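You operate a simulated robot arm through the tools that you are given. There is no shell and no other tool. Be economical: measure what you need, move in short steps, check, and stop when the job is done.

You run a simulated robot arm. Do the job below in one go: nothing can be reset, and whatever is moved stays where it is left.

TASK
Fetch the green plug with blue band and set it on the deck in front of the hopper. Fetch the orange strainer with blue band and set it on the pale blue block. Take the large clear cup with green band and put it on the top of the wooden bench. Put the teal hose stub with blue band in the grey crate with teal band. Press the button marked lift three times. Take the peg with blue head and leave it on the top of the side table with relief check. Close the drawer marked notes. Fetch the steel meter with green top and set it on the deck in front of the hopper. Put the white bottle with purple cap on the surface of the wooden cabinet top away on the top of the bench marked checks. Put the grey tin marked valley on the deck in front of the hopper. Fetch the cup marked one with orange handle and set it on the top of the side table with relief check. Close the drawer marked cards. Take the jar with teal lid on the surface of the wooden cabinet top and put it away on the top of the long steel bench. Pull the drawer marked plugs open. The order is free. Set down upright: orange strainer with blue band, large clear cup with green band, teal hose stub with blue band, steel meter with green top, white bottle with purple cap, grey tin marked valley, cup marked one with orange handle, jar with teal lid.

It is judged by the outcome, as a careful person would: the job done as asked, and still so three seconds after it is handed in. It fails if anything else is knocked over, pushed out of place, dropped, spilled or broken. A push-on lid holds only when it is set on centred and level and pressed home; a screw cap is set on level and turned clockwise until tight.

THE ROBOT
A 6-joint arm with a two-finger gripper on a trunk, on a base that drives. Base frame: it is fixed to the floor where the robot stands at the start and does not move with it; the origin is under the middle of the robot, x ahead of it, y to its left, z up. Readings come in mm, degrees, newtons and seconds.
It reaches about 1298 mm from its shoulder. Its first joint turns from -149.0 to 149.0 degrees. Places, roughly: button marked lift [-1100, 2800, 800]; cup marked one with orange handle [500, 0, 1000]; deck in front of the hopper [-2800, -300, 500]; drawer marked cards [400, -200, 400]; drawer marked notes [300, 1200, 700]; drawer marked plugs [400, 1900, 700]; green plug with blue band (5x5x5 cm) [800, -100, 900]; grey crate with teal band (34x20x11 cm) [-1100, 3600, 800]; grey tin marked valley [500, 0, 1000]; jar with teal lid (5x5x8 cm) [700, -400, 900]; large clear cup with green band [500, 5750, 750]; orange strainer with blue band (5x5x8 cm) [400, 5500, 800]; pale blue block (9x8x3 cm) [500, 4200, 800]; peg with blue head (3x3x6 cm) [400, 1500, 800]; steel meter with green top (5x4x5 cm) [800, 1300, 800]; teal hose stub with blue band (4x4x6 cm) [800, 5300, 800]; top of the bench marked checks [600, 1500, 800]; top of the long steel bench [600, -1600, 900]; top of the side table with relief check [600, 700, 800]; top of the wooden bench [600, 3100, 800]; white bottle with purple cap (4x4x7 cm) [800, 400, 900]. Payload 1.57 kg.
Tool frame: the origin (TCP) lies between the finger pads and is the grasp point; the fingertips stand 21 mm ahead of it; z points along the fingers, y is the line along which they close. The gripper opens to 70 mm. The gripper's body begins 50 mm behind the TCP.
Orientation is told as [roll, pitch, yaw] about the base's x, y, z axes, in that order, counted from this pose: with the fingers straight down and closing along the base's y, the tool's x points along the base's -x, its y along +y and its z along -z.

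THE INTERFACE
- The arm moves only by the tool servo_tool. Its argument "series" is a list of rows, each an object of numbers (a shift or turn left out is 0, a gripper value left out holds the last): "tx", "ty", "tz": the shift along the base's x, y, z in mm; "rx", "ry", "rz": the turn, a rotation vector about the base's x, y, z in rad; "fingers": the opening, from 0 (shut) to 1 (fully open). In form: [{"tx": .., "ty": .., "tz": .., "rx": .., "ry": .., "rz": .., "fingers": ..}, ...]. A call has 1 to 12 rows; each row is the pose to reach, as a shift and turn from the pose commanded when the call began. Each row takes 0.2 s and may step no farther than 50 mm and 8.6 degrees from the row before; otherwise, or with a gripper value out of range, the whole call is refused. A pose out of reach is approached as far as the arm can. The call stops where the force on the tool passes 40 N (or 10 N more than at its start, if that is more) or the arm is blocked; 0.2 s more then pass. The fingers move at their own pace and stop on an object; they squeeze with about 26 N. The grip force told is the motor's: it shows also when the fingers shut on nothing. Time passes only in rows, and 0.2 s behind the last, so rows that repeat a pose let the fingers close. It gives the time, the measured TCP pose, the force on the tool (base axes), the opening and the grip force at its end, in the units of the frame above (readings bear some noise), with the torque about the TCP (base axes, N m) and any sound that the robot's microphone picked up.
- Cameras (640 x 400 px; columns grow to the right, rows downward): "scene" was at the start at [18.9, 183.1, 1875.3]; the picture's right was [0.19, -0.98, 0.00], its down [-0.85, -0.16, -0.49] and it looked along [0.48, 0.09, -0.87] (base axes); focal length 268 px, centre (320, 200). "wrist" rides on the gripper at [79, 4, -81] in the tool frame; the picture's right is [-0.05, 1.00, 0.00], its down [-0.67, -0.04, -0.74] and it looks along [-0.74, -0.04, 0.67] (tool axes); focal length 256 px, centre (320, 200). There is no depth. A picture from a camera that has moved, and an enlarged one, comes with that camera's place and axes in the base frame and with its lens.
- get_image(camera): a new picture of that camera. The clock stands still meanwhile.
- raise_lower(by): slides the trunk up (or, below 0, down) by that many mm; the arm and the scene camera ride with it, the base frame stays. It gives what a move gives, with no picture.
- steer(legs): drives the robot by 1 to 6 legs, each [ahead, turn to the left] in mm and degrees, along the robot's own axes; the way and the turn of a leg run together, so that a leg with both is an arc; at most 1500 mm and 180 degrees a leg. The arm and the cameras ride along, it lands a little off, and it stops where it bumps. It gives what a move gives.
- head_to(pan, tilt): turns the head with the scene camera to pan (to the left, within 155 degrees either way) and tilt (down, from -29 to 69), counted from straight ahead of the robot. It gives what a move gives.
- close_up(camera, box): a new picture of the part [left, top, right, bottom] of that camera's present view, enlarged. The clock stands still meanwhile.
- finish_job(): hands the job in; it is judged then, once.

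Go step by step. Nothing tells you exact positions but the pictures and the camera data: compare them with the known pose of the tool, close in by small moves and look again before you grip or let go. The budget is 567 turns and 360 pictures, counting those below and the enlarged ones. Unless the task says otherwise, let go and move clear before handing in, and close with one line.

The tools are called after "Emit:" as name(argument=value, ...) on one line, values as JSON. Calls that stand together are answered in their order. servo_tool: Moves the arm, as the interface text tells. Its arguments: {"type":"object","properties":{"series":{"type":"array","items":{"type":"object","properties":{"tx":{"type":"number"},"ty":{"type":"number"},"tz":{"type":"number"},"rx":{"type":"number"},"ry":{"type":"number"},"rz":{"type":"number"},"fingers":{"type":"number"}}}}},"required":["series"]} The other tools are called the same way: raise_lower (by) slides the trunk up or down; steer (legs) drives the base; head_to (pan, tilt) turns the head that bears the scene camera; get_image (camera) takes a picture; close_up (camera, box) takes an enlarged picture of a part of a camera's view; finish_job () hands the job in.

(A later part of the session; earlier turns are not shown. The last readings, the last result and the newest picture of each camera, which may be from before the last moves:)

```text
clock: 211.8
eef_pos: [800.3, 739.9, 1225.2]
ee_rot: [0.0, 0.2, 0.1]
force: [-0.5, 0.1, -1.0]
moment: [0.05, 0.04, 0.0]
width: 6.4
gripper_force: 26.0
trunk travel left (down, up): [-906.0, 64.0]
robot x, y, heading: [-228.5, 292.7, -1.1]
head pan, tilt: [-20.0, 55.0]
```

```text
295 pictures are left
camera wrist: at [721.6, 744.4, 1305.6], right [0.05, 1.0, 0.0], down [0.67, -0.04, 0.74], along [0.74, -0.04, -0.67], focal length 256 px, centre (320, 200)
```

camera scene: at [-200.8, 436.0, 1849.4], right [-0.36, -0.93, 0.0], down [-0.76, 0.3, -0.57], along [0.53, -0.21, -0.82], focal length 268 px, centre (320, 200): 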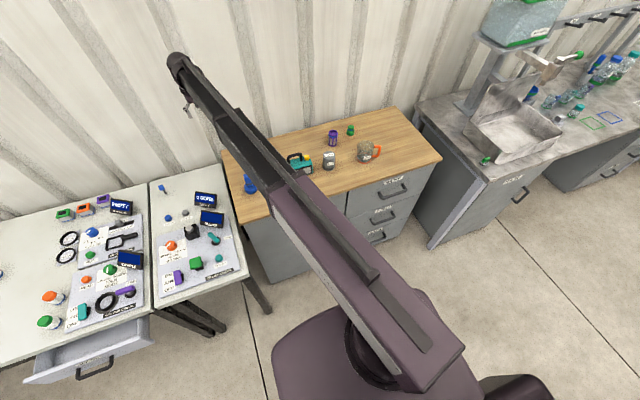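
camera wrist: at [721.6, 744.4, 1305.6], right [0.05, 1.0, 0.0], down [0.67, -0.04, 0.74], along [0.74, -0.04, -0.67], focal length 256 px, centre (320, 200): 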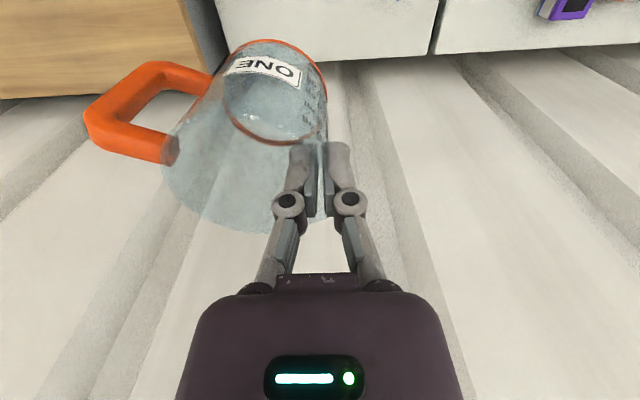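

Emit:
raise_lower(by=-250)

Emit:
raise_lower(by=-55)

Emit:
get_image(camera="wrist")

Emit:
head_to(pan=25, tilt=45)

Emit:
get_image(camera="scene")

```text
clock: 214.4
eef_pos: [800.5, 740.3, 973.7]
ee_rot: [0.0, 0.3, 0.0]
force: [0.0, -0.7, -0.7]
moment: [0.08, 0.02, -0.01]
width: 6.0
gripper_force: 25.7
trunk travel left (down, up): [-656.0, 314.0]
robot x, y, heading: [-227.1, 292.7, -1.5]
head pan, tilt: [-20.0, 55.0]
```

```text
clock: 215.3
eef_pos: [800.7, 740.2, 919.3]
ee_rot: [0.0, 0.2, 0.0]
force: [0.3, 0.4, -0.2]
moment: [0.04, 0.03, -0.02]
width: 6.4
gripper_force: 26.3
trunk travel left (down, up): [-601.0, 369.0]
robot x, y, heading: [-224.8, 290.2, -1.4]
head pan, tilt: [-20.0, 55.0]
```

```text
294 pictures are left
camera wrist: at [721.5, 743.9, 1000.8], right [0.05, 1.0, 0.0], down [0.67, -0.04, 0.74], along [0.74, -0.04, -0.67], focal length 256 px, centre (320, 200)
```

wrist: 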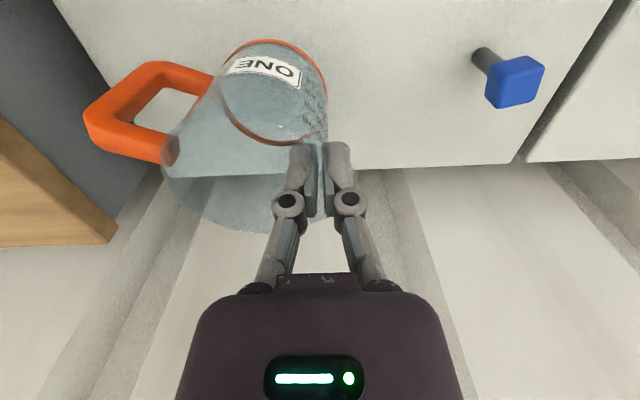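

```text
clock: 216.4
eef_pos: [800.5, 740.9, 920.0]
ee_rot: [0.0, 0.3, -0.1]
force: [0.2, -0.5, -1.5]
moment: [0.05, -0.01, 0.0]
width: 6.0
gripper_force: 26.1
trunk travel left (down, up): [-601.0, 369.0]
robot x, y, heading: [-223.1, 293.0, -1.3]
head pan, tilt: [25.0, 45.0]
```

```text
293 pictures are left
camera scene: at [-193.5, 494.6, 1586.8], right [0.4, -0.92, 0.0], down [-0.65, -0.28, -0.71], along [0.65, 0.28, -0.71], focal length 268 px, centre (320, 200)
```

scene: 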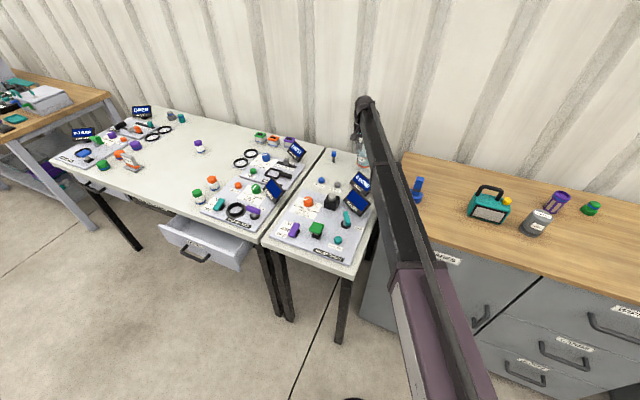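

Emit:
raise_lower(by=-26)

Emit:
raise_lower(by=-4)

Emit:
raise_lower(by=-3)

Emit:
get_image(camera="wrist")

```text
clock: 217.2
eef_pos: [800.3, 739.0, 893.2]
ee_rot: [-0.1, 0.3, 0.0]
force: [0.3, 0.2, -0.7]
moment: [0.04, -0.01, 0.0]
width: 5.9
gripper_force: 26.4
trunk travel left (down, up): [-575.0, 395.0]
robot x, y, heading: [-226.1, 292.9, -1.5]
head pan, tilt: [25.0, 45.0]
```

```text
clock: 217.7
eef_pos: [800.8, 740.6, 889.0]
ee_rot: [0.0, 0.3, -0.1]
force: [0.4, -1.2, 0.0]
moment: [0.03, 0.01, -0.04]
width: 6.1
gripper_force: 25.9
trunk travel left (down, up): [-571.0, 399.0]
robot x, y, heading: [-223.4, 294.5, -1.6]
head pan, tilt: [25.0, 45.0]
```

```text
clock: 218.2
eef_pos: [799.7, 740.6, 887.8]
ee_rot: [0.2, 0.2, 0.0]
force: [1.7, 3.0, 10.4]
moment: [-0.08, 0.0, 0.01]
width: 5.9
gripper_force: 26.5
trunk travel left (down, up): [-568.0, 402.0]
robot x, y, heading: [-226.1, 294.0, -1.5]
head pan, tilt: [25.0, 45.0]
```

```text
292 pictures are left
camera wrist: at [720.9, 744.2, 968.8], right [0.05, 1.0, 0.0], down [0.67, -0.04, 0.74], along [0.74, -0.04, -0.67], focal length 256 px, centre (320, 200)
```

wrist: 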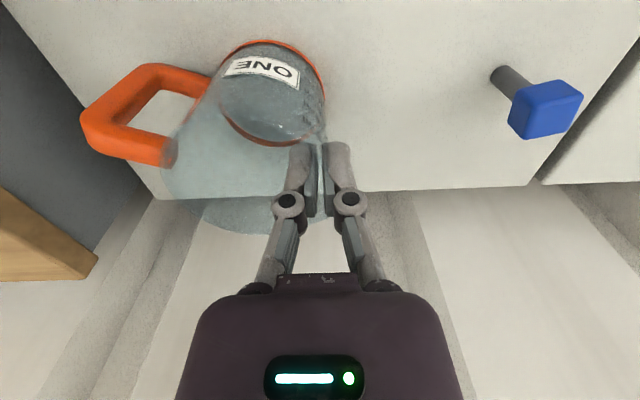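

Emit:
servo_tool(series=[{"fingers": 0.2}, {"fingers": 0.4}, {"fingers": 0.5}, {"fingers": 0.5}])

Emit:
raise_lower(by=120)

Emit:
raise_lower(by=150)

Emit:
get_image(camera="wrist")

```text
clock: 219.2
eef_pos: [800.3, 739.8, 887.0]
ee_rot: [0.1, 0.2, -0.1]
force: [-0.4, 0.4, 0.5]
moment: [0.0, -0.02, 0.0]
width: 34.8
gripper_force: 0.0
trunk travel left (down, up): [-568.0, 402.0]
robot x, y, heading: [-224.5, 296.3, -1.5]
head pan, tilt: [25.0, 45.0]
```

```text
clock: 220.7
eef_pos: [799.7, 740.0, 1006.3]
ee_rot: [-0.1, 0.3, 0.0]
force: [0.2, 0.2, 0.1]
moment: [0.02, 0.01, 0.01]
width: 35.3
gripper_force: 0.0
trunk travel left (down, up): [-688.0, 282.0]
robot x, y, heading: [-225.4, 293.9, -1.6]
head pan, tilt: [25.0, 45.0]
```

```text
clock: 222.5
eef_pos: [800.4, 740.5, 1156.4]
ee_rot: [0.0, 0.3, 0.0]
force: [1.0, -0.4, 0.6]
moment: [0.0, 0.02, 0.0]
width: 35.0
gripper_force: 0.0
trunk travel left (down, up): [-838.0, 132.0]
robot x, y, heading: [-225.6, 295.8, -1.4]
head pan, tilt: [25.0, 45.0]
```

```text
291 pictures are left
camera wrist: at [721.6, 744.1, 1237.5], right [0.05, 1.0, 0.0], down [0.67, -0.04, 0.74], along [0.74, -0.04, -0.67], focal length 256 px, centre (320, 200)
```

wrist: 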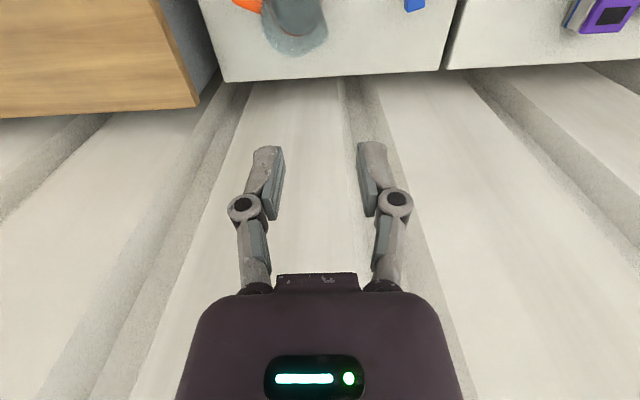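

Cup stands. Next the tin, at about (583, 76).

Emit:
servo_tool(series=[{"tx": -16, "ty": -46, "fingers": 1}, {"tx": -32, "ty": -92}, {"tx": -48, "ty": -138}, {"tx": -64, "ty": -184}, {"tx": -80, "ty": -230}, {"tx": -96, "ty": -276}, {"tx": -112, "ty": -322}, {"tx": -128, "ty": -368}, {"tx": -144, "ty": -414}, {"tx": -160, "ty": -460}, {"tx": -176, "ty": -506}, {"tx": -192, "ty": -552}])

Emit:
servo_tool(series=[{"tx": -12, "ty": -40}, {"tx": -24, "ty": -80}, {"tx": -36, "ty": -112}])

Emit:
get_image(camera="wrist")

Emit:
raise_lower(by=-90)

Emit:
get_image(camera="wrist")

```text
clock: 225.1
eef_pos: [609.7, 185.6, 1156.0]
ee_rot: [0.1, 0.3, 0.1]
force: [0.6, -0.1, -0.5]
moment: [0.02, 0.0, -0.01]
width: 69.9
gripper_force: 0.1
trunk travel left (down, up): [-838.0, 132.0]
robot x, y, heading: [-224.4, 290.3, -1.3]
head pan, tilt: [25.0, 45.0]
```

```text
clock: 225.9
eef_pos: [570.9, 73.0, 1157.8]
ee_rot: [0.1, 0.4, 0.2]
force: [0.8, 0.6, 0.0]
moment: [0.01, 0.01, 0.01]
width: 70.2
gripper_force: 0.0
trunk travel left (down, up): [-838.0, 132.0]
robot x, y, heading: [-224.9, 289.0, -1.4]
head pan, tilt: [25.0, 45.0]
```

```text
290 pictures are left
camera wrist: at [492.2, 77.3, 1237.8], right [0.05, 1.0, 0.0], down [0.67, -0.04, 0.74], along [0.74, -0.04, -0.67], focal length 256 px, centre (320, 200)
```

wrist: 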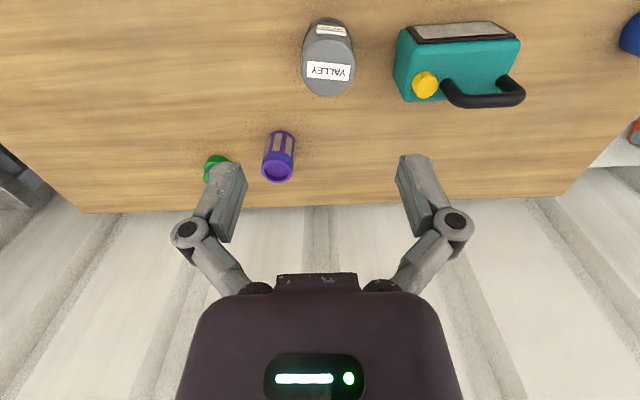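

```text
clock: 227.1
eef_pos: [571.6, 74.6, 1066.7]
ee_rot: [0.0, 0.2, 0.0]
force: [1.8, -0.3, -0.1]
moment: [0.0, -0.01, 0.02]
width: 70.0
gripper_force: 0.1
trunk travel left (down, up): [-748.0, 222.0]
robot x, y, heading: [-228.5, 292.3, -1.0]
head pan, tilt: [25.0, 45.0]
```

```text
289 pictures are left
camera wrist: at [492.6, 78.4, 1147.8], right [0.05, 1.0, 0.0], down [0.67, -0.04, 0.74], along [0.74, -0.04, -0.67], focal length 256 px, centre (320, 200)
```

wrist: 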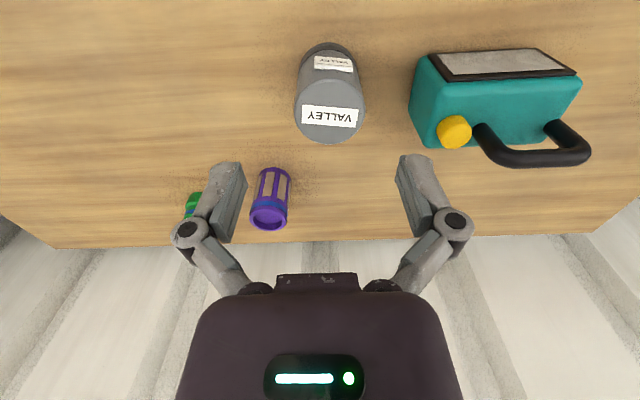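

Emit:
servo_tool(series=[{"tx": 17, "ty": 6}])

Emit:
raise_lower(by=-55)

Emit:
get_image(camera="wrist")

```text
clock: 227.5
eef_pos: [588.1, 81.0, 1066.4]
ee_rot: [0.0, 0.3, 0.2]
force: [0.4, 1.0, 0.5]
moment: [0.03, 0.02, 0.02]
width: 70.2
gripper_force: 0.1
trunk travel left (down, up): [-748.0, 222.0]
robot x, y, heading: [-227.9, 295.9, -1.2]
head pan, tilt: [25.0, 45.0]
```

```text
clock: 228.5
eef_pos: [587.1, 81.1, 1012.7]
ee_rot: [0.1, 0.4, 0.0]
force: [-0.9, 0.5, 0.8]
moment: [0.0, 0.02, 0.01]
width: 70.1
gripper_force: 0.1
trunk travel left (down, up): [-693.0, 277.0]
robot x, y, heading: [-226.1, 291.6, -1.3]
head pan, tilt: [25.0, 45.0]
```

```text
288 pictures are left
camera wrist: at [508.7, 84.5, 1092.8], right [0.05, 1.0, 0.0], down [0.67, -0.04, 0.74], along [0.74, -0.04, -0.67], focal length 256 px, centre (320, 200)
```

wrist: 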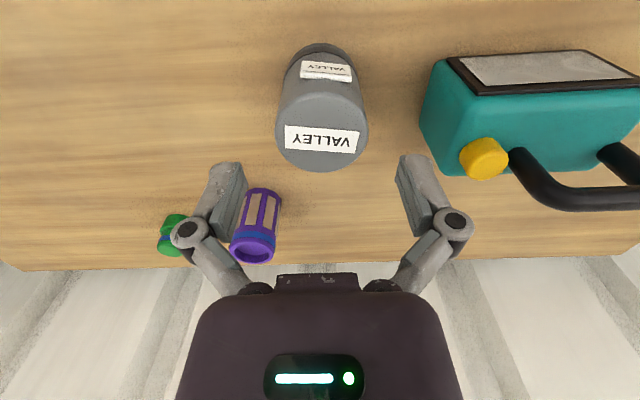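

Emit:
servo_tool(series=[{"tx": 6}])

Emit:
raise_lower(by=-35)

Emit:
get_image(camera="wrist")

```text
clock: 228.9
eef_pos: [593.9, 80.1, 1012.7]
ee_rot: [0.0, 0.3, 0.0]
force: [0.1, -0.1, 0.0]
moment: [-0.04, -0.02, 0.0]
width: 70.1
gripper_force: 0.1
trunk travel left (down, up): [-693.0, 277.0]
robot x, y, heading: [-226.5, 290.7, -1.5]
head pan, tilt: [25.0, 45.0]
```

```text
clock: 229.7
eef_pos: [592.2, 81.5, 977.7]
ee_rot: [0.0, 0.2, 0.0]
force: [0.2, 0.0, 0.4]
moment: [-0.03, 0.02, 0.01]
width: 70.1
gripper_force: 0.1
trunk travel left (down, up): [-658.0, 312.0]
robot x, y, heading: [-226.9, 292.6, -1.3]
head pan, tilt: [25.0, 45.0]
```

```text
287 pictures are left
camera wrist: at [514.5, 84.3, 1057.8], right [0.05, 1.0, 0.0], down [0.67, -0.04, 0.74], along [0.74, -0.04, -0.67], focal length 256 px, centre (320, 200)
```

wrist: 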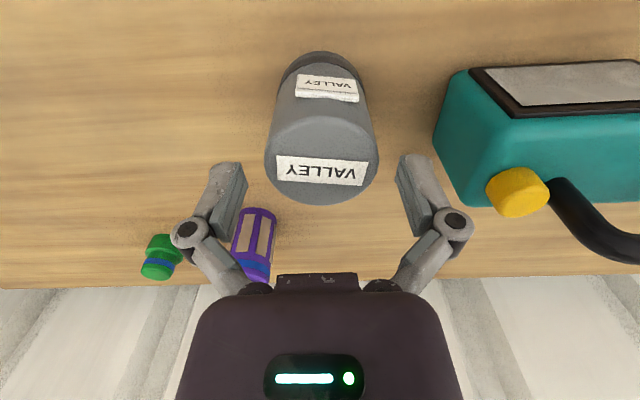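

Emit:
servo_tool(series=[{"tx": -6}])

Emit:
raise_lower(by=-52)

Emit:
servo_tool(series=[{"fingers": 0.6}, {"fingers": 0}, {"fingers": 0}, {"fingers": 0}])

Emit:
get_image(camera="wrist")

```text
clock: 230.1
eef_pos: [586.8, 80.4, 977.1]
ee_rot: [0.0, 0.3, 0.0]
force: [0.9, -0.3, -0.6]
moment: [0.02, 0.01, -0.01]
width: 70.0
gripper_force: 0.1
trunk travel left (down, up): [-658.0, 312.0]
robot x, y, heading: [-228.8, 292.4, -1.5]
head pan, tilt: [25.0, 45.0]
```

```text
clock: 231.0
eef_pos: [588.0, 81.0, 924.0]
ee_rot: [0.0, 0.3, -0.1]
force: [-0.3, 0.4, 0.7]
moment: [0.01, 0.02, -0.01]
width: 70.2
gripper_force: 0.1
trunk travel left (down, up): [-606.0, 364.0]
robot x, y, heading: [-225.7, 291.6, -1.5]
head pan, tilt: [25.0, 45.0]
```

```text
clock: 232.0
eef_pos: [587.2, 81.1, 926.1]
ee_rot: [0.1, 0.2, 0.1]
force: [7.8, 0.0, 25.8]
moment: [-0.05, -0.15, 0.04]
width: 60.1
gripper_force: 26.0
trunk travel left (down, up): [-606.0, 364.0]
robot x, y, heading: [-228.2, 292.0, -1.2]
head pan, tilt: [25.0, 45.0]
```

```text
286 pictures are left
camera wrist: at [507.9, 84.6, 1007.0], right [0.05, 1.0, 0.0], down [0.67, -0.03, 0.74], along [0.74, -0.04, -0.67], focal length 256 px, centre (320, 200)
```

wrist: 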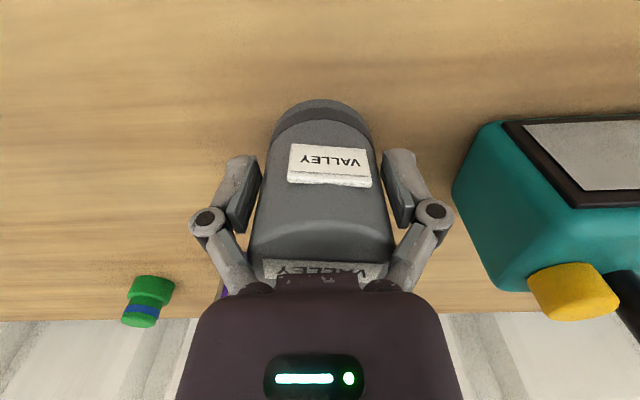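

Gripper body was touching the tin's top; I'll open, rise 15 mm, and regrip.

Emit:
servo_tool(series=[{"fingers": 0.95}, {"fingers": 1}])

Emit:
raise_lower(by=14)

Emit:
servo_tool(series=[{"fingers": 0}, {"fingers": 0}, {"fingers": 0}])

Emit:
get_image(camera="wrist")

```text
clock: 232.6
eef_pos: [587.7, 81.6, 924.5]
ee_rot: [-0.1, 0.3, 0.0]
force: [-0.5, 0.0, -0.5]
moment: [0.01, 0.0, 0.02]
width: 69.8
gripper_force: 0.1
trunk travel left (down, up): [-606.0, 364.0]
robot x, y, heading: [-228.5, 290.6, -1.7]
head pan, tilt: [25.0, 45.0]
```

```text
clock: 233.2
eef_pos: [585.9, 79.4, 939.3]
ee_rot: [0.0, 0.3, -0.1]
force: [0.0, -0.1, 0.0]
moment: [0.0, 0.02, -0.03]
width: 70.1
gripper_force: 0.0
trunk travel left (down, up): [-620.0, 350.0]
robot x, y, heading: [-221.3, 297.1, -1.5]
head pan, tilt: [25.0, 45.0]
```

```text
clock: 234.0
eef_pos: [587.4, 80.6, 938.6]
ee_rot: [0.0, 0.3, 0.0]
force: [-0.1, 0.7, 3.9]
moment: [0.13, 0.0, 0.0]
width: 56.7
gripper_force: 26.0
trunk travel left (down, up): [-620.0, 350.0]
robot x, y, heading: [-220.4, 291.0, -1.6]
head pan, tilt: [25.0, 45.0]
```

```text
285 pictures are left
camera wrist: at [508.4, 84.3, 1020.0], right [0.05, 1.0, 0.0], down [0.67, -0.04, 0.74], along [0.74, -0.04, -0.67], focal length 256 px, centre (320, 200)
```

wrist: 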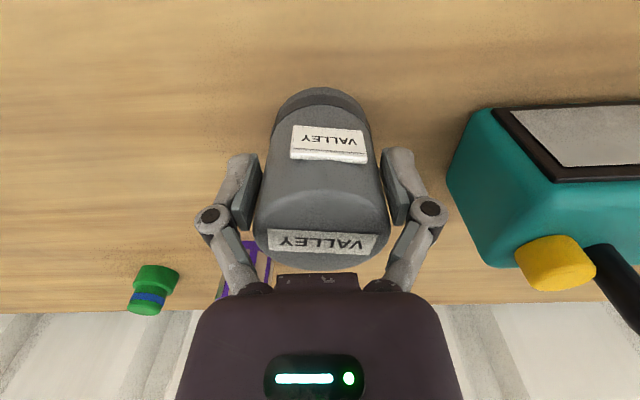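

Tin held. Lift and turn around toward the deck to look at the way.

Emit:
raise_lower(by=220)

Emit:
steer(legs=[[-350, 0], [0, -178.5]])

Emit:
head_to(pan=0, tilt=25)

Emit:
get_image(camera="scene")

```text
clock: 236.3
eef_pos: [587.1, 80.5, 1159.0]
ee_rot: [0.0, 0.3, 0.0]
force: [-0.3, 0.2, -1.4]
moment: [0.01, 0.04, -0.01]
width: 56.8
gripper_force: 26.1
trunk travel left (down, up): [-840.0, 130.0]
robot x, y, heading: [-226.6, 296.7, -1.5]
head pan, tilt: [25.0, 45.0]
```

```text
clock: 250.0
eef_pos: [-1396.3, 495.1, 1159.0]
ee_rot: [0.0, 0.3, -178.6]
force: [-0.7, 0.1, -2.4]
moment: [0.0, -0.07, 0.0]
width: 55.2
gripper_force: 25.4
trunk travel left (down, up): [-840.0, 130.0]
robot x, y, heading: [-576.7, 315.0, -179.5]
head pan, tilt: [25.0, 45.0]
```

```text
clock: 250.9
eef_pos: [-1395.0, 493.8, 1159.5]
ee_rot: [0.0, 0.3, -178.5]
force: [-0.1, -0.2, -1.2]
moment: [0.02, -0.03, -0.02]
width: 54.9
gripper_force: 25.7
trunk travel left (down, up): [-840.0, 130.0]
robot x, y, heading: [-575.3, 314.3, -179.9]
head pan, tilt: [0.0, 25.0]
```

```text
284 pictures are left
camera scene: at [-624.2, 142.2, 1856.3], right [-0.01, 1.0, 0.0], down [0.42, 0.0, -0.91], along [-0.91, -0.01, -0.42], focal length 268 px, centre (320, 200)
```

scene: 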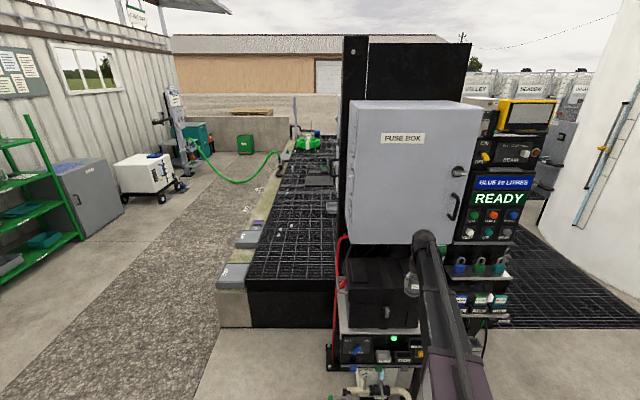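

Emit:
close_up(camera="scene", box=[200, 110, 350, 330])

```text
1.82 times, centred on (275, 220) of scene
camera zoom: at [-624.2, 142.2, 1856.3], right [-0.01, 1.0, 0.0], down [0.42, 0.0, -0.91], along [-0.91, -0.01, -0.42], focal length 486 px, centre (402, 164)
```

zoom: 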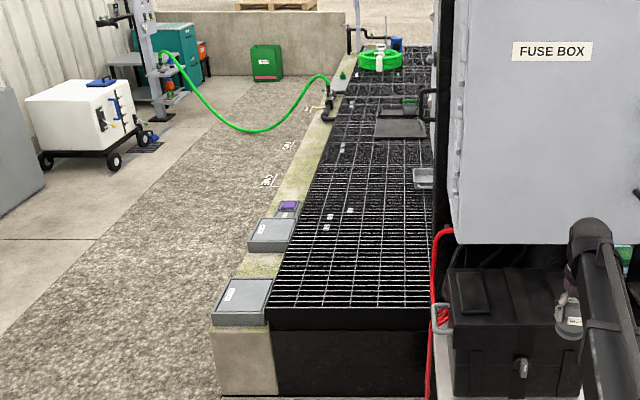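

The deck is a grate along the gravel walkway. I'll drive round to the walkway beside it.

Emit:
steer(legs=[[0, 89], [1500, 0], [50, 0], [0, -89], [1300, 0]])

Emit:
head_to(pan=-40, tilt=30)

Emit:
get_image(camera="scene")

```text
clock: 279.5
eef_pos: [-2706.1, -1156.1, 1158.1]
ee_rot: [0.0, 0.2, -175.4]
force: [-0.5, 0.6, -2.4]
moment: [0.0, -0.02, -0.02]
width: 52.6
gripper_force: 25.8
trunk travel left (down, up): [-840.0, 130.0]
robot x, y, heading: [-1875.6, -1286.5, -176.2]
head pan, tilt: [0.0, 25.0]
```

```text
clock: 280.6
eef_pos: [-2706.5, -1155.3, 1158.7]
ee_rot: [0.0, 0.3, -175.3]
force: [0.0, -0.3, -1.5]
moment: [-0.01, 0.0, -0.05]
width: 52.8
gripper_force: 26.1
trunk travel left (down, up): [-840.0, 130.0]
robot x, y, heading: [-1880.5, -1285.1, -176.2]
head pan, tilt: [-40.0, 30.0]
```

```text
282 pictures are left
camera scene: at [-1896.8, -1401.4, 1848.4], right [0.59, 0.81, 0.0], down [0.4, -0.29, -0.87], along [-0.7, 0.51, -0.5], focal length 268 px, centre (320, 200)
```

scene: 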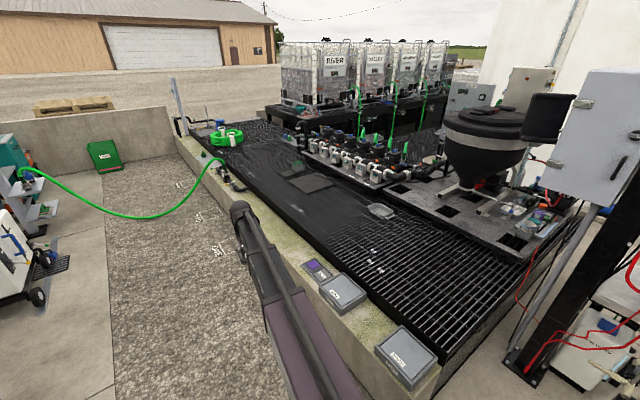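

Emit:
close_up(camera="scene", box=[270, 170, 590, 370])

Emit:
get_image(camera="wrist")

```text
2.00 times, centred on (430, 270) of scene
camera zoom: at [-1896.8, -1401.4, 1848.4], right [0.59, 0.81, 0.0], down [0.4, -0.29, -0.87], along [-0.7, 0.51, -0.5], focal length 535 px, centre (100, 60)
```

zoom: 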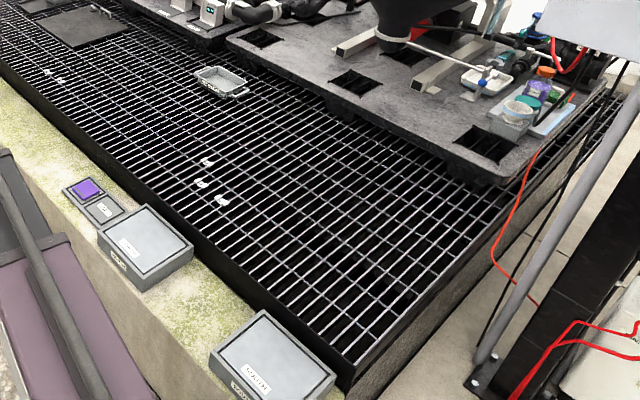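

```text
280 pictures are left
camera wrist: at [-2627.3, -1153.6, 1239.7], right [0.03, -1.0, 0.0], down [-0.67, -0.02, 0.74], along [-0.74, -0.02, -0.67], focal length 256 px, centre (320, 200)
```

wrist: 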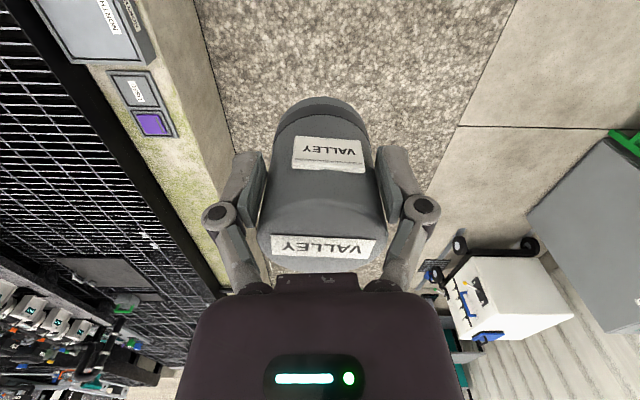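

The grate in front of the hopper around (−2800, −300) is where things go. I'll drive ahead 700 mm along the walkway and swing the arm over.

Emit:
steer(legs=[[700, -4]])

Emit:
servo_tool(series=[{"tx": 30, "ty": 38}, {"tx": 60, "ty": 76}, {"tx": 90, "ty": 114}, {"tx": 120, "ty": 152}, {"tx": 150, "ty": 190}, {"tx": 180, "ty": 228}, {"tx": 210, "ty": 266}, {"tx": 240, "ty": 304}, {"tx": 270, "ty": 342}, {"tx": 300, "ty": 380}, {"tx": 330, "ty": 418}, {"tx": 360, "ty": 456}])

Emit:
head_to(pan=-80, tilt=45)

Emit:
get_image(camera="scene")

```text
clock: 285.2
eef_pos: [-3389.8, -1118.0, 1159.4]
ee_rot: [0.0, 0.3, -179.5]
force: [0.3, 0.5, -1.1]
moment: [0.0, -0.06, -0.01]
width: 52.4
gripper_force: 25.7
trunk travel left (down, up): [-840.0, 130.0]
robot x, y, heading: [-2573.1, -1311.6, 179.9]
head pan, tilt: [-40.0, 30.0]
```

```text
clock: 287.8
eef_pos: [-3029.6, -659.7, 1158.7]
ee_rot: [0.1, 0.3, -179.4]
force: [0.7, 0.7, -2.2]
moment: [-0.04, -0.01, 0.03]
width: 52.0
gripper_force: 26.1
trunk travel left (down, up): [-840.0, 130.0]
robot x, y, heading: [-2575.8, -1311.1, 179.4]
head pan, tilt: [-40.0, 30.0]
```

```text
clock: 288.8
eef_pos: [-3029.9, -660.4, 1158.1]
ee_rot: [0.0, 0.3, -179.6]
force: [-0.8, -0.3, -1.8]
moment: [-0.06, -0.03, -0.01]
width: 52.0
gripper_force: 25.9
trunk travel left (down, up): [-840.0, 130.0]
robot x, y, heading: [-2573.7, -1307.6, 179.5]
head pan, tilt: [-80.0, 45.0]
```

```text
279 pictures are left
camera scene: at [-2544.0, -1401.8, 1825.8], right [0.99, 0.17, 0.0], down [0.12, -0.7, -0.71], along [-0.12, 0.7, -0.71], focal length 268 px, centre (320, 200)
```

scene: 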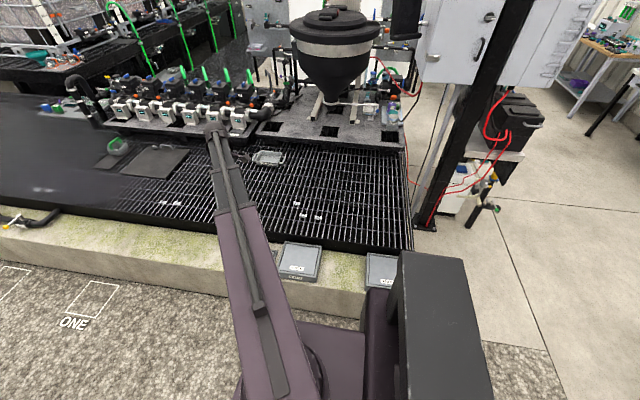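

Emit:
close_up(camera="scene", box=[200, 130, 430, 280])

Emit:
get_image(camera="wrist")

```text
2.67 times, centred on (315, 205) of scene
camera zoom: at [-2544.0, -1401.8, 1825.8], right [0.99, 0.17, 0.0], down [0.12, -0.7, -0.71], along [-0.12, 0.7, -0.71], focal length 713 px, centre (333, 187)
```

zoom: 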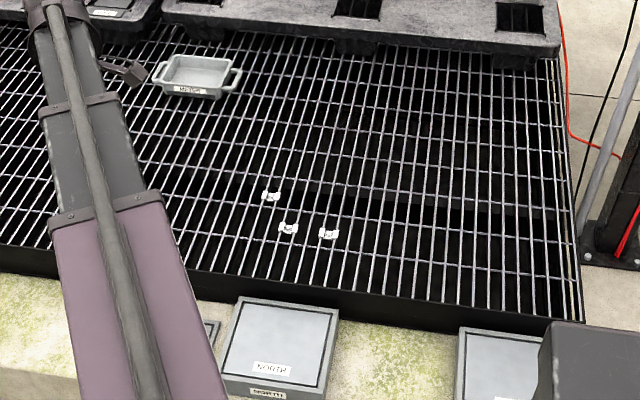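

```text
277 pictures are left
camera wrist: at [-2950.7, -665.0, 1239.6], right [-0.04, -1.0, 0.0], down [-0.67, 0.03, 0.74], along [-0.74, 0.03, -0.67], focal length 256 px, centre (320, 200)
```

wrist: 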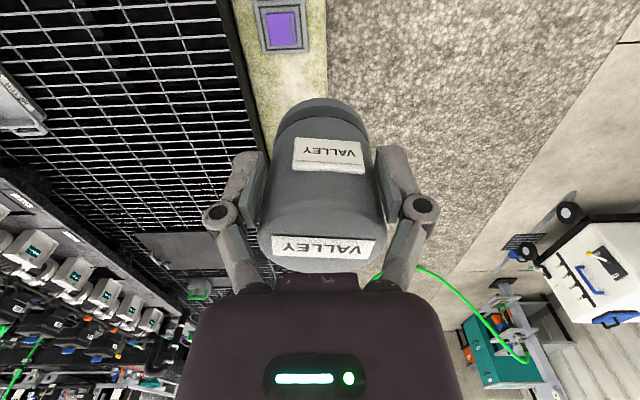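

Grate looks free at (−2670, −280), clear of the three white clips. Moving there and lowering.

Emit:
servo_tool(series=[{"tx": 33, "ty": 35}, {"tx": 66, "ty": 70}, {"tx": 99, "ty": 105}, {"tx": 132, "ty": 140}, {"tx": 165, "ty": 175}, {"tx": 198, "ty": 210}, {"tx": 231, "ty": 245}, {"tx": 264, "ty": 280}, {"tx": 297, "ty": 315}, {"tx": 330, "ty": 350}, {"tx": 360, "ty": 380}])

Emit:
raise_lower(by=-400)

Emit:
get_image(camera="wrist")

Emit:
get_image(camera="scene")

```text
clock: 291.2
eef_pos: [-2667.5, -281.9, 1158.6]
ee_rot: [0.2, 0.3, -179.4]
force: [-0.2, 0.3, -2.4]
moment: [0.0, -0.06, 0.0]
width: 51.7
gripper_force: 26.4
trunk travel left (down, up): [-840.0, 130.0]
robot x, y, heading: [-2573.8, -1309.4, 179.9]
head pan, tilt: [-80.0, 45.0]
```

```text
clock: 295.1
eef_pos: [-2668.4, -283.1, 757.8]
ee_rot: [-0.1, 0.3, -179.5]
force: [0.0, -0.4, -1.9]
moment: [0.0, -0.01, -0.02]
width: 51.3
gripper_force: 26.4
trunk travel left (down, up): [-440.0, 530.0]
robot x, y, heading: [-2574.2, -1310.2, 179.6]
head pan, tilt: [-80.0, 45.0]
```

```text
276 pictures are left
camera wrist: at [-2589.6, -286.7, 839.6], right [-0.04, -1.0, 0.0], down [-0.67, 0.03, 0.74], along [-0.74, 0.03, -0.67], focal length 256 px, centre (320, 200)
```

wrist: 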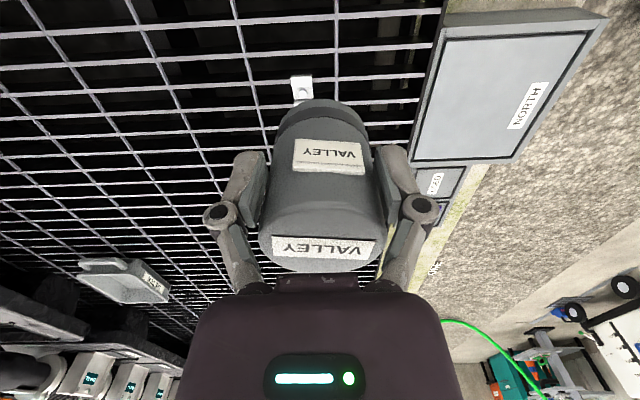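

```text
275 pictures are left
camera scene: at [-2543.8, -1401.9, 1425.9], right [0.99, 0.17, 0.0], down [0.12, -0.7, -0.71], along [-0.12, 0.7, -0.71], focal length 268 px, centre (320, 200)
```

scene: 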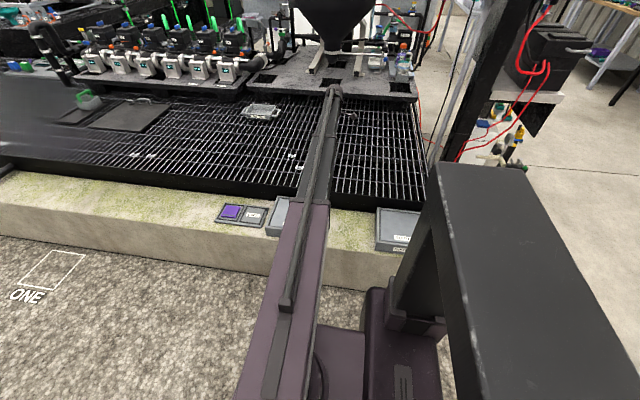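

Emit:
raise_lower(by=-165)

Emit:
get_image(camera="wrist")

```text
clock: 296.9
eef_pos: [-2668.3, -285.0, 594.3]
ee_rot: [0.1, 0.3, -179.5]
force: [1.2, -0.1, -2.0]
moment: [-0.02, 0.0, 0.01]
width: 51.3
gripper_force: 26.1
trunk travel left (down, up): [-275.0, 695.0]
robot x, y, heading: [-2572.5, -1307.6, 179.5]
head pan, tilt: [-80.0, 45.0]
```

```text
274 pictures are left
camera wrist: at [-2589.7, -286.7, 674.6], right [-0.04, -1.0, 0.0], down [-0.67, 0.03, 0.74], along [-0.74, 0.03, -0.67], focal length 256 px, centre (320, 200)
```

wrist: 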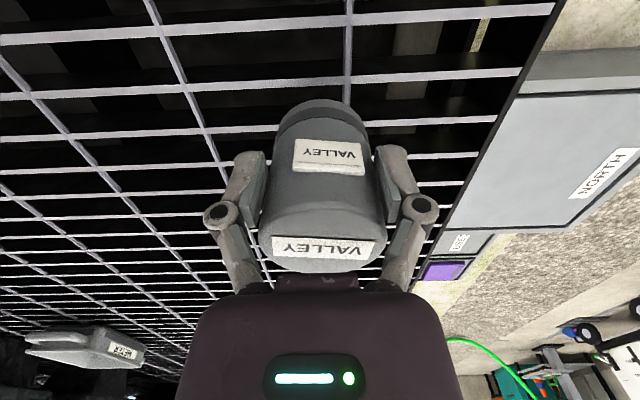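

Emit:
raise_lower(by=-28)

Emit:
raise_lower(by=-6)

Emit:
get_image(camera="wrist")

```text
clock: 297.7
eef_pos: [-2670.1, -281.9, 566.2]
ee_rot: [0.0, 0.2, -179.5]
force: [-0.1, -0.5, -1.4]
moment: [-0.03, -0.06, 0.02]
width: 51.3
gripper_force: 26.0
trunk travel left (down, up): [-247.0, 723.0]
robot x, y, heading: [-2575.5, -1310.7, 179.8]
head pan, tilt: [-80.0, 45.0]
```

```text
clock: 298.2
eef_pos: [-2669.0, -283.4, 560.6]
ee_rot: [0.0, 0.3, -179.5]
force: [0.1, 0.5, -1.3]
moment: [-0.01, -0.05, -0.01]
width: 51.7
gripper_force: 26.1
trunk travel left (down, up): [-241.0, 729.0]
robot x, y, heading: [-2574.5, -1309.5, 179.6]
head pan, tilt: [-80.0, 45.0]
```

```text
273 pictures are left
camera wrist: at [-2589.7, -286.7, 640.5], right [-0.04, -1.0, 0.0], down [-0.67, 0.03, 0.74], along [-0.74, 0.03, -0.67], focal length 256 px, centre (320, 200)
```

wrist: 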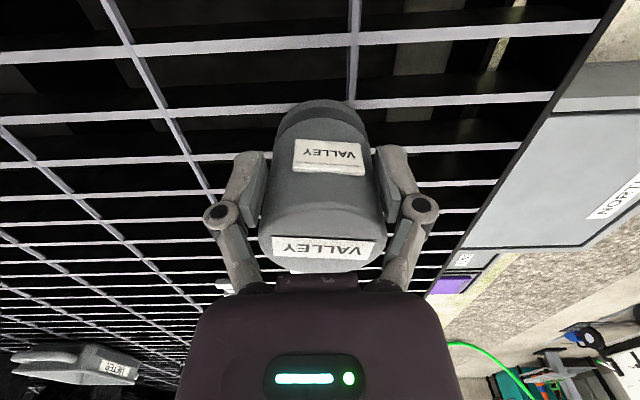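

Emit:
raise_lower(by=-5)

Emit:
raise_lower(by=-5)

Emit:
raise_lower(by=-4)

```text
clock: 298.8
eef_pos: [-2668.1, -284.5, 556.1]
ee_rot: [0.0, 0.3, -179.4]
force: [-0.4, -0.1, -0.5]
moment: [-0.01, 0.0, 0.0]
width: 0.0
gripper_force: 25.6
trunk travel left (down, up): [-236.0, 734.0]
robot x, y, heading: [-2570.3, -1309.5, 179.7]
head pan, tilt: [-80.0, 45.0]
```

```text
clock: 299.3
eef_pos: [-2667.9, -282.7, 548.8]
ee_rot: [0.0, 0.2, -179.6]
force: [0.2, 0.1, 0.4]
moment: [0.02, 0.01, -0.01]
width: 0.1
gripper_force: 25.9
trunk travel left (down, up): [-231.0, 739.0]
robot x, y, heading: [-2574.9, -1311.3, 179.5]
head pan, tilt: [-80.0, 45.0]
```

```text
clock: 299.8
eef_pos: [-2670.0, -282.6, 545.7]
ee_rot: [0.0, 0.3, -179.5]
force: [1.0, 0.6, -0.3]
moment: [0.01, 0.02, 0.0]
width: 0.0
gripper_force: 26.1
trunk travel left (down, up): [-227.0, 743.0]
robot x, y, heading: [-2574.3, -1309.0, 179.8]
head pan, tilt: [-80.0, 45.0]
```

The grip slipped off the tin near the deck. Looking at once.

Emit:
get_image(camera="wrist")

Emit:
close_up(camera="scene", box=[240, 60, 440, 220])

```text
272 pictures are left
camera wrist: at [-2589.7, -286.8, 626.7], right [-0.04, -1.0, 0.0], down [-0.67, 0.03, 0.74], along [-0.74, 0.03, -0.67], focal length 256 px, centre (320, 200)
```

wrist: 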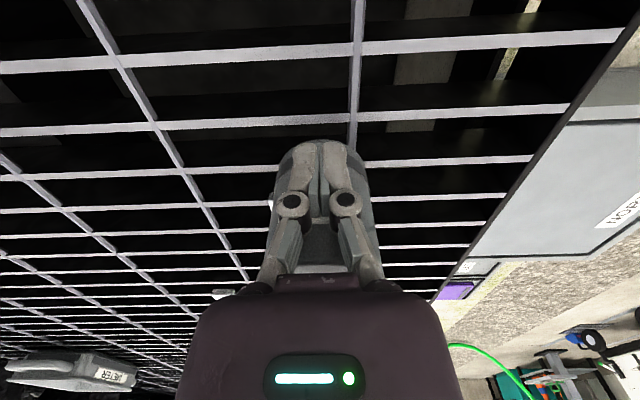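

```text
2.50 times, centred on (340, 140) of scene
camera zoom: at [-2543.8, -1402.0, 1212.8], right [0.99, 0.17, 0.0], down [0.12, -0.7, -0.71], along [-0.12, 0.7, -0.71], focal length 669 px, centre (270, 350)
```

zoom: 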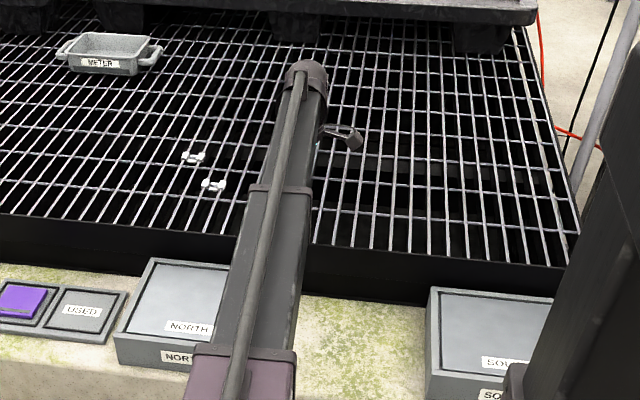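

Emit:
servo_tool(series=[{"tx": 10}, {"tx": 25}])

Emit:
raise_lower(by=130)

Emit:
get_image(camera="wrist")

```text
clock: 300.4
eef_pos: [-2643.8, -282.1, 546.0]
ee_rot: [0.1, 0.3, -179.5]
force: [-0.2, -0.3, -0.3]
moment: [0.0, 0.0, 0.01]
width: 0.2
gripper_force: 26.4
trunk travel left (down, up): [-227.0, 743.0]
robot x, y, heading: [-2570.6, -1307.9, 179.8]
head pan, tilt: [-80.0, 45.0]
```

```text
clock: 302.0
eef_pos: [-2643.2, -283.7, 675.5]
ee_rot: [0.0, 0.4, -179.5]
force: [0.9, -0.3, 0.7]
moment: [-0.02, 0.02, -0.03]
width: 0.0
gripper_force: 25.7
trunk travel left (down, up): [-357.0, 613.0]
robot x, y, heading: [-2572.3, -1310.0, 179.8]
head pan, tilt: [-80.0, 45.0]
```

```text
270 pictures are left
camera wrist: at [-2564.6, -286.2, 756.6], right [-0.04, -1.0, 0.0], down [-0.67, 0.03, 0.74], along [-0.74, 0.03, -0.67], focal length 256 px, centre (320, 200)
```

wrist: 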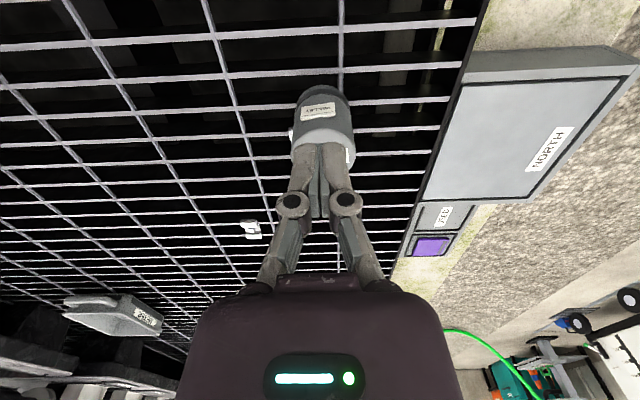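

Emit:
raise_lower(by=270)

Emit:
servo_tool(series=[{"tx": 45}, {"tx": 90}, {"tx": 135}, {"tx": 180}, {"tx": 225}])

Emit:
close_up(camera="scene", box=[240, 130, 360, 230])

```text
clock: 304.8
eef_pos: [-2643.7, -282.0, 946.9]
ee_rot: [0.0, 0.3, -179.6]
force: [-0.4, 0.0, 0.0]
moment: [0.04, -0.01, 0.01]
width: 0.0
gripper_force: 26.1
trunk travel left (down, up): [-627.0, 343.0]
robot x, y, heading: [-2573.1, -1311.0, 179.7]
head pan, tilt: [-80.0, 45.0]
```

```text
clock: 306.0
eef_pos: [-2418.7, -281.0, 946.0]
ee_rot: [0.0, 0.3, -179.4]
force: [0.1, -0.6, 0.3]
moment: [0.01, 0.0, 0.01]
width: 0.0
gripper_force: 26.0
trunk travel left (down, up): [-627.0, 343.0]
robot x, y, heading: [-2574.9, -1305.2, 179.4]
head pan, tilt: [-80.0, 45.0]
```

```text
4.00 times, centred on (300, 180) of scene
camera zoom: at [-2543.3, -1402.0, 1612.8], right [0.99, 0.17, 0.0], down [0.12, -0.7, -0.71], along [-0.12, 0.7, -0.71], focal length 1070 px, centre (400, 280)
```

zoom: 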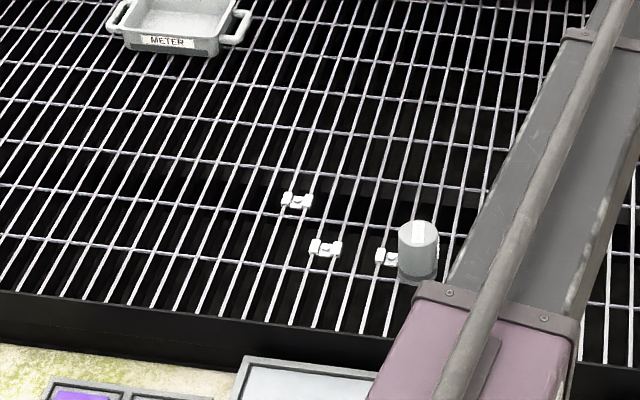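

Tin stands upright on the grate. I'll bring the arm back in front and drive back for the plug.

Emit:
servo_tool(series=[{"tx": -37, "ty": -32}, {"tx": -74, "ty": -64}, {"tx": -111, "ty": -96}, {"tx": -148, "ty": -128}, {"tx": -185, "ty": -160}, {"tx": -222, "ty": -192}, {"tx": -259, "ty": -224}, {"tx": -296, "ty": -256}, {"tx": -333, "ty": -288}, {"tx": -370, "ty": -320}, {"tx": -407, "ty": -352}, {"tx": -444, "ty": -384}])

Emit:
servo_tool(series=[{"tx": -37, "ty": -32}, {"tx": -74, "ty": -64}, {"tx": -111, "ty": -96}, {"tx": -148, "ty": -128}, {"tx": -185, "ty": -160}, {"tx": -222, "ty": -192}, {"tx": -259, "ty": -224}, {"tx": -296, "ty": -256}, {"tx": -333, "ty": -288}, {"tx": -370, "ty": -320}, {"tx": -407, "ty": -360}, {"tx": -420, "ty": -405}])

Emit:
servo_tool(series=[{"ty": -45, "fingers": 1}, {"ty": -90}, {"ty": -135}, {"ty": -180}, {"ty": -225}])

Emit:
raise_lower(by=250)

```text
clock: 308.6
eef_pos: [-2862.9, -664.6, 946.6]
ee_rot: [0.1, 0.2, -179.5]
force: [0.7, 0.1, -0.2]
moment: [0.0, 0.02, 0.01]
width: 0.0
gripper_force: 25.6
trunk travel left (down, up): [-627.0, 343.0]
robot x, y, heading: [-2572.8, -1310.3, 179.7]
head pan, tilt: [-80.0, 45.0]
```

```text
refused: row 11 steps farther than a row can; nothing moved
```

```text
clock: 309.8
eef_pos: [-2864.6, -887.4, 946.2]
ee_rot: [0.0, 0.3, -179.5]
force: [-0.1, -0.8, 0.9]
moment: [-0.03, 0.02, -0.02]
width: 69.9
gripper_force: 0.1
out of reach, approached as far as the arm can: row 5
trunk travel left (down, up): [-627.0, 343.0]
robot x, y, heading: [-2575.5, -1312.5, 179.8]
head pan, tilt: [-80.0, 45.0]
```

```text
clock: 312.3
eef_pos: [-2864.3, -887.0, 1195.9]
ee_rot: [0.1, 0.3, -179.5]
force: [-0.5, 0.0, -0.1]
moment: [-0.02, -0.01, -0.01]
width: 69.8
gripper_force: 0.1
trunk travel left (down, up): [-877.0, 93.0]
robot x, y, heading: [-2574.3, -1312.0, 179.7]
head pan, tilt: [-80.0, 45.0]
```

Emit:
steer(legs=[[0, 180], [1500, 0], [500, 0], [0, 90], [1400, 0], [0, -90]])

Emit:
head_to(pan=-15, tilt=50)

Emit:
get_image(camera="scene")

```text
clock: 323.7
eef_pos: [-2316.7, -1757.2, 1194.0]
ee_rot: [0.4, 0.3, -2.8]
force: [0.1, -1.0, -0.8]
moment: [0.1, 0.0, 0.0]
width: 70.1
gripper_force: 0.1
trunk travel left (down, up): [-877.0, 93.0]
robot x, y, heading: [-2572.5, -1191.8, -2.2]
head pan, tilt: [-80.0, 45.0]
stopped in leg 1: the robot was blocked; the commanded pose is now the measured one
```

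```text
clock: 325.1
eef_pos: [-2316.9, -1751.9, 1196.4]
ee_rot: [0.2, 0.5, -2.8]
force: [-0.4, -0.2, 0.4]
moment: [-0.03, 0.01, -0.01]
width: 70.0
gripper_force: 0.0
trunk travel left (down, up): [-877.0, 93.0]
robot x, y, heading: [-2570.6, -1188.9, -2.3]
head pan, tilt: [-15.0, 50.0]
```

```text
268 pictures are left
camera scene: at [-2540.3, -1042.7, 1855.9], right [-0.3, -0.96, 0.0], down [-0.73, 0.23, -0.64], along [0.61, -0.19, -0.77], focal length 268 px, centre (320, 200)
```

scene: 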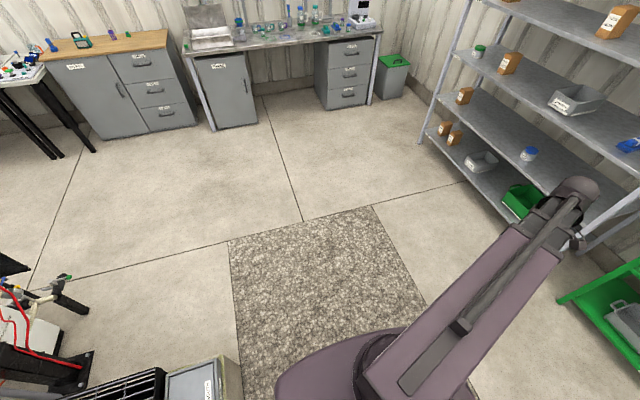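

The turn was blocked near the end; checking what the elbow touched.

Emit:
close_up(camera="scene", box=[420, 60, 640, 330])

Emit:
head_to(pan=-65, tilt=40)

Emit:
get_image(camera="scene")

Emit:
get_image(camera="wrist")

```text
1.48 times, centred on (530, 195) of scene
camera zoom: at [-2540.3, -1042.7, 1855.9], right [-0.3, -0.96, 0.0], down [-0.73, 0.23, -0.64], along [0.61, -0.19, -0.77], focal length 396 px, centre (9, 207)
```

zoom: 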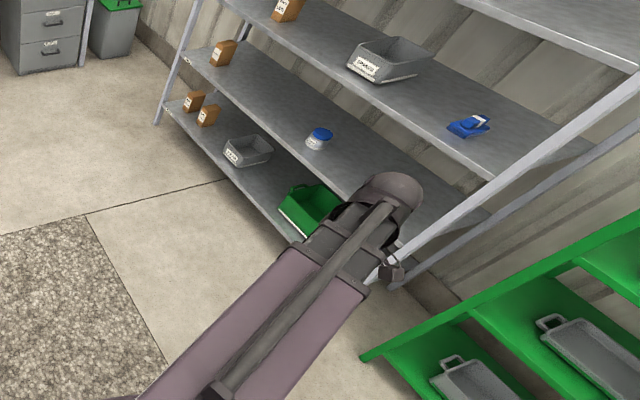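

```text
clock: 326.2
eef_pos: [-2316.5, -1750.4, 1195.3]
ee_rot: [0.3, 0.5, -2.8]
force: [-0.3, -0.1, -0.5]
moment: [-0.01, -0.03, 0.0]
width: 69.9
gripper_force: 0.1
trunk travel left (down, up): [-877.0, 93.0]
robot x, y, heading: [-2576.1, -1192.3, -2.1]
head pan, tilt: [-65.0, 40.0]
```

```text
266 pictures are left
camera scene: at [-2581.0, -1098.4, 1870.1], right [-0.92, -0.39, 0.0], down [-0.25, 0.59, -0.77], along [0.3, -0.71, -0.64], focal length 268 px, centre (320, 200)
```

scene: 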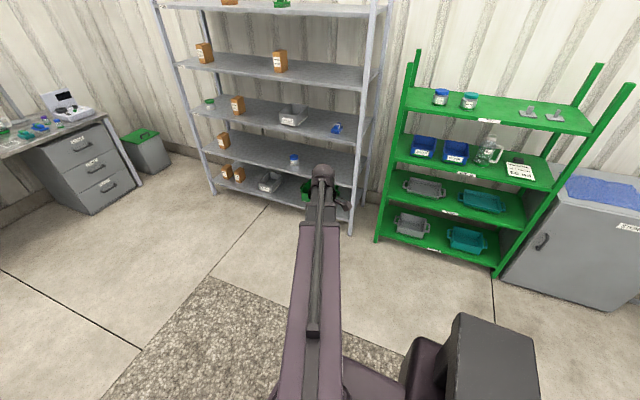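

```text
265 pictures are left
camera wrist: at [-2394.2, -1743.3, 1276.8], right [0.1, 0.99, 0.0], down [0.67, -0.07, 0.74], along [0.74, -0.07, -0.67], focal length 256 px, centre (320, 200)
```

wrist: 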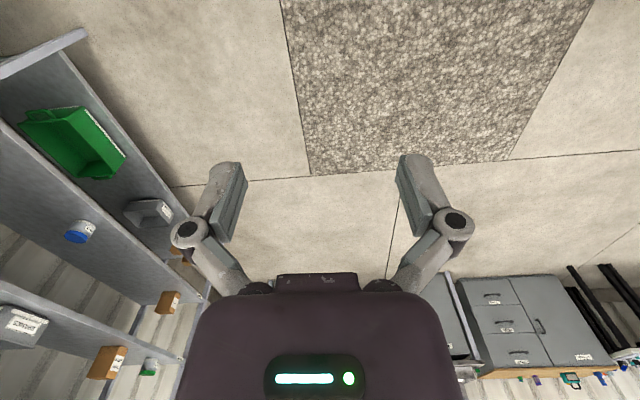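

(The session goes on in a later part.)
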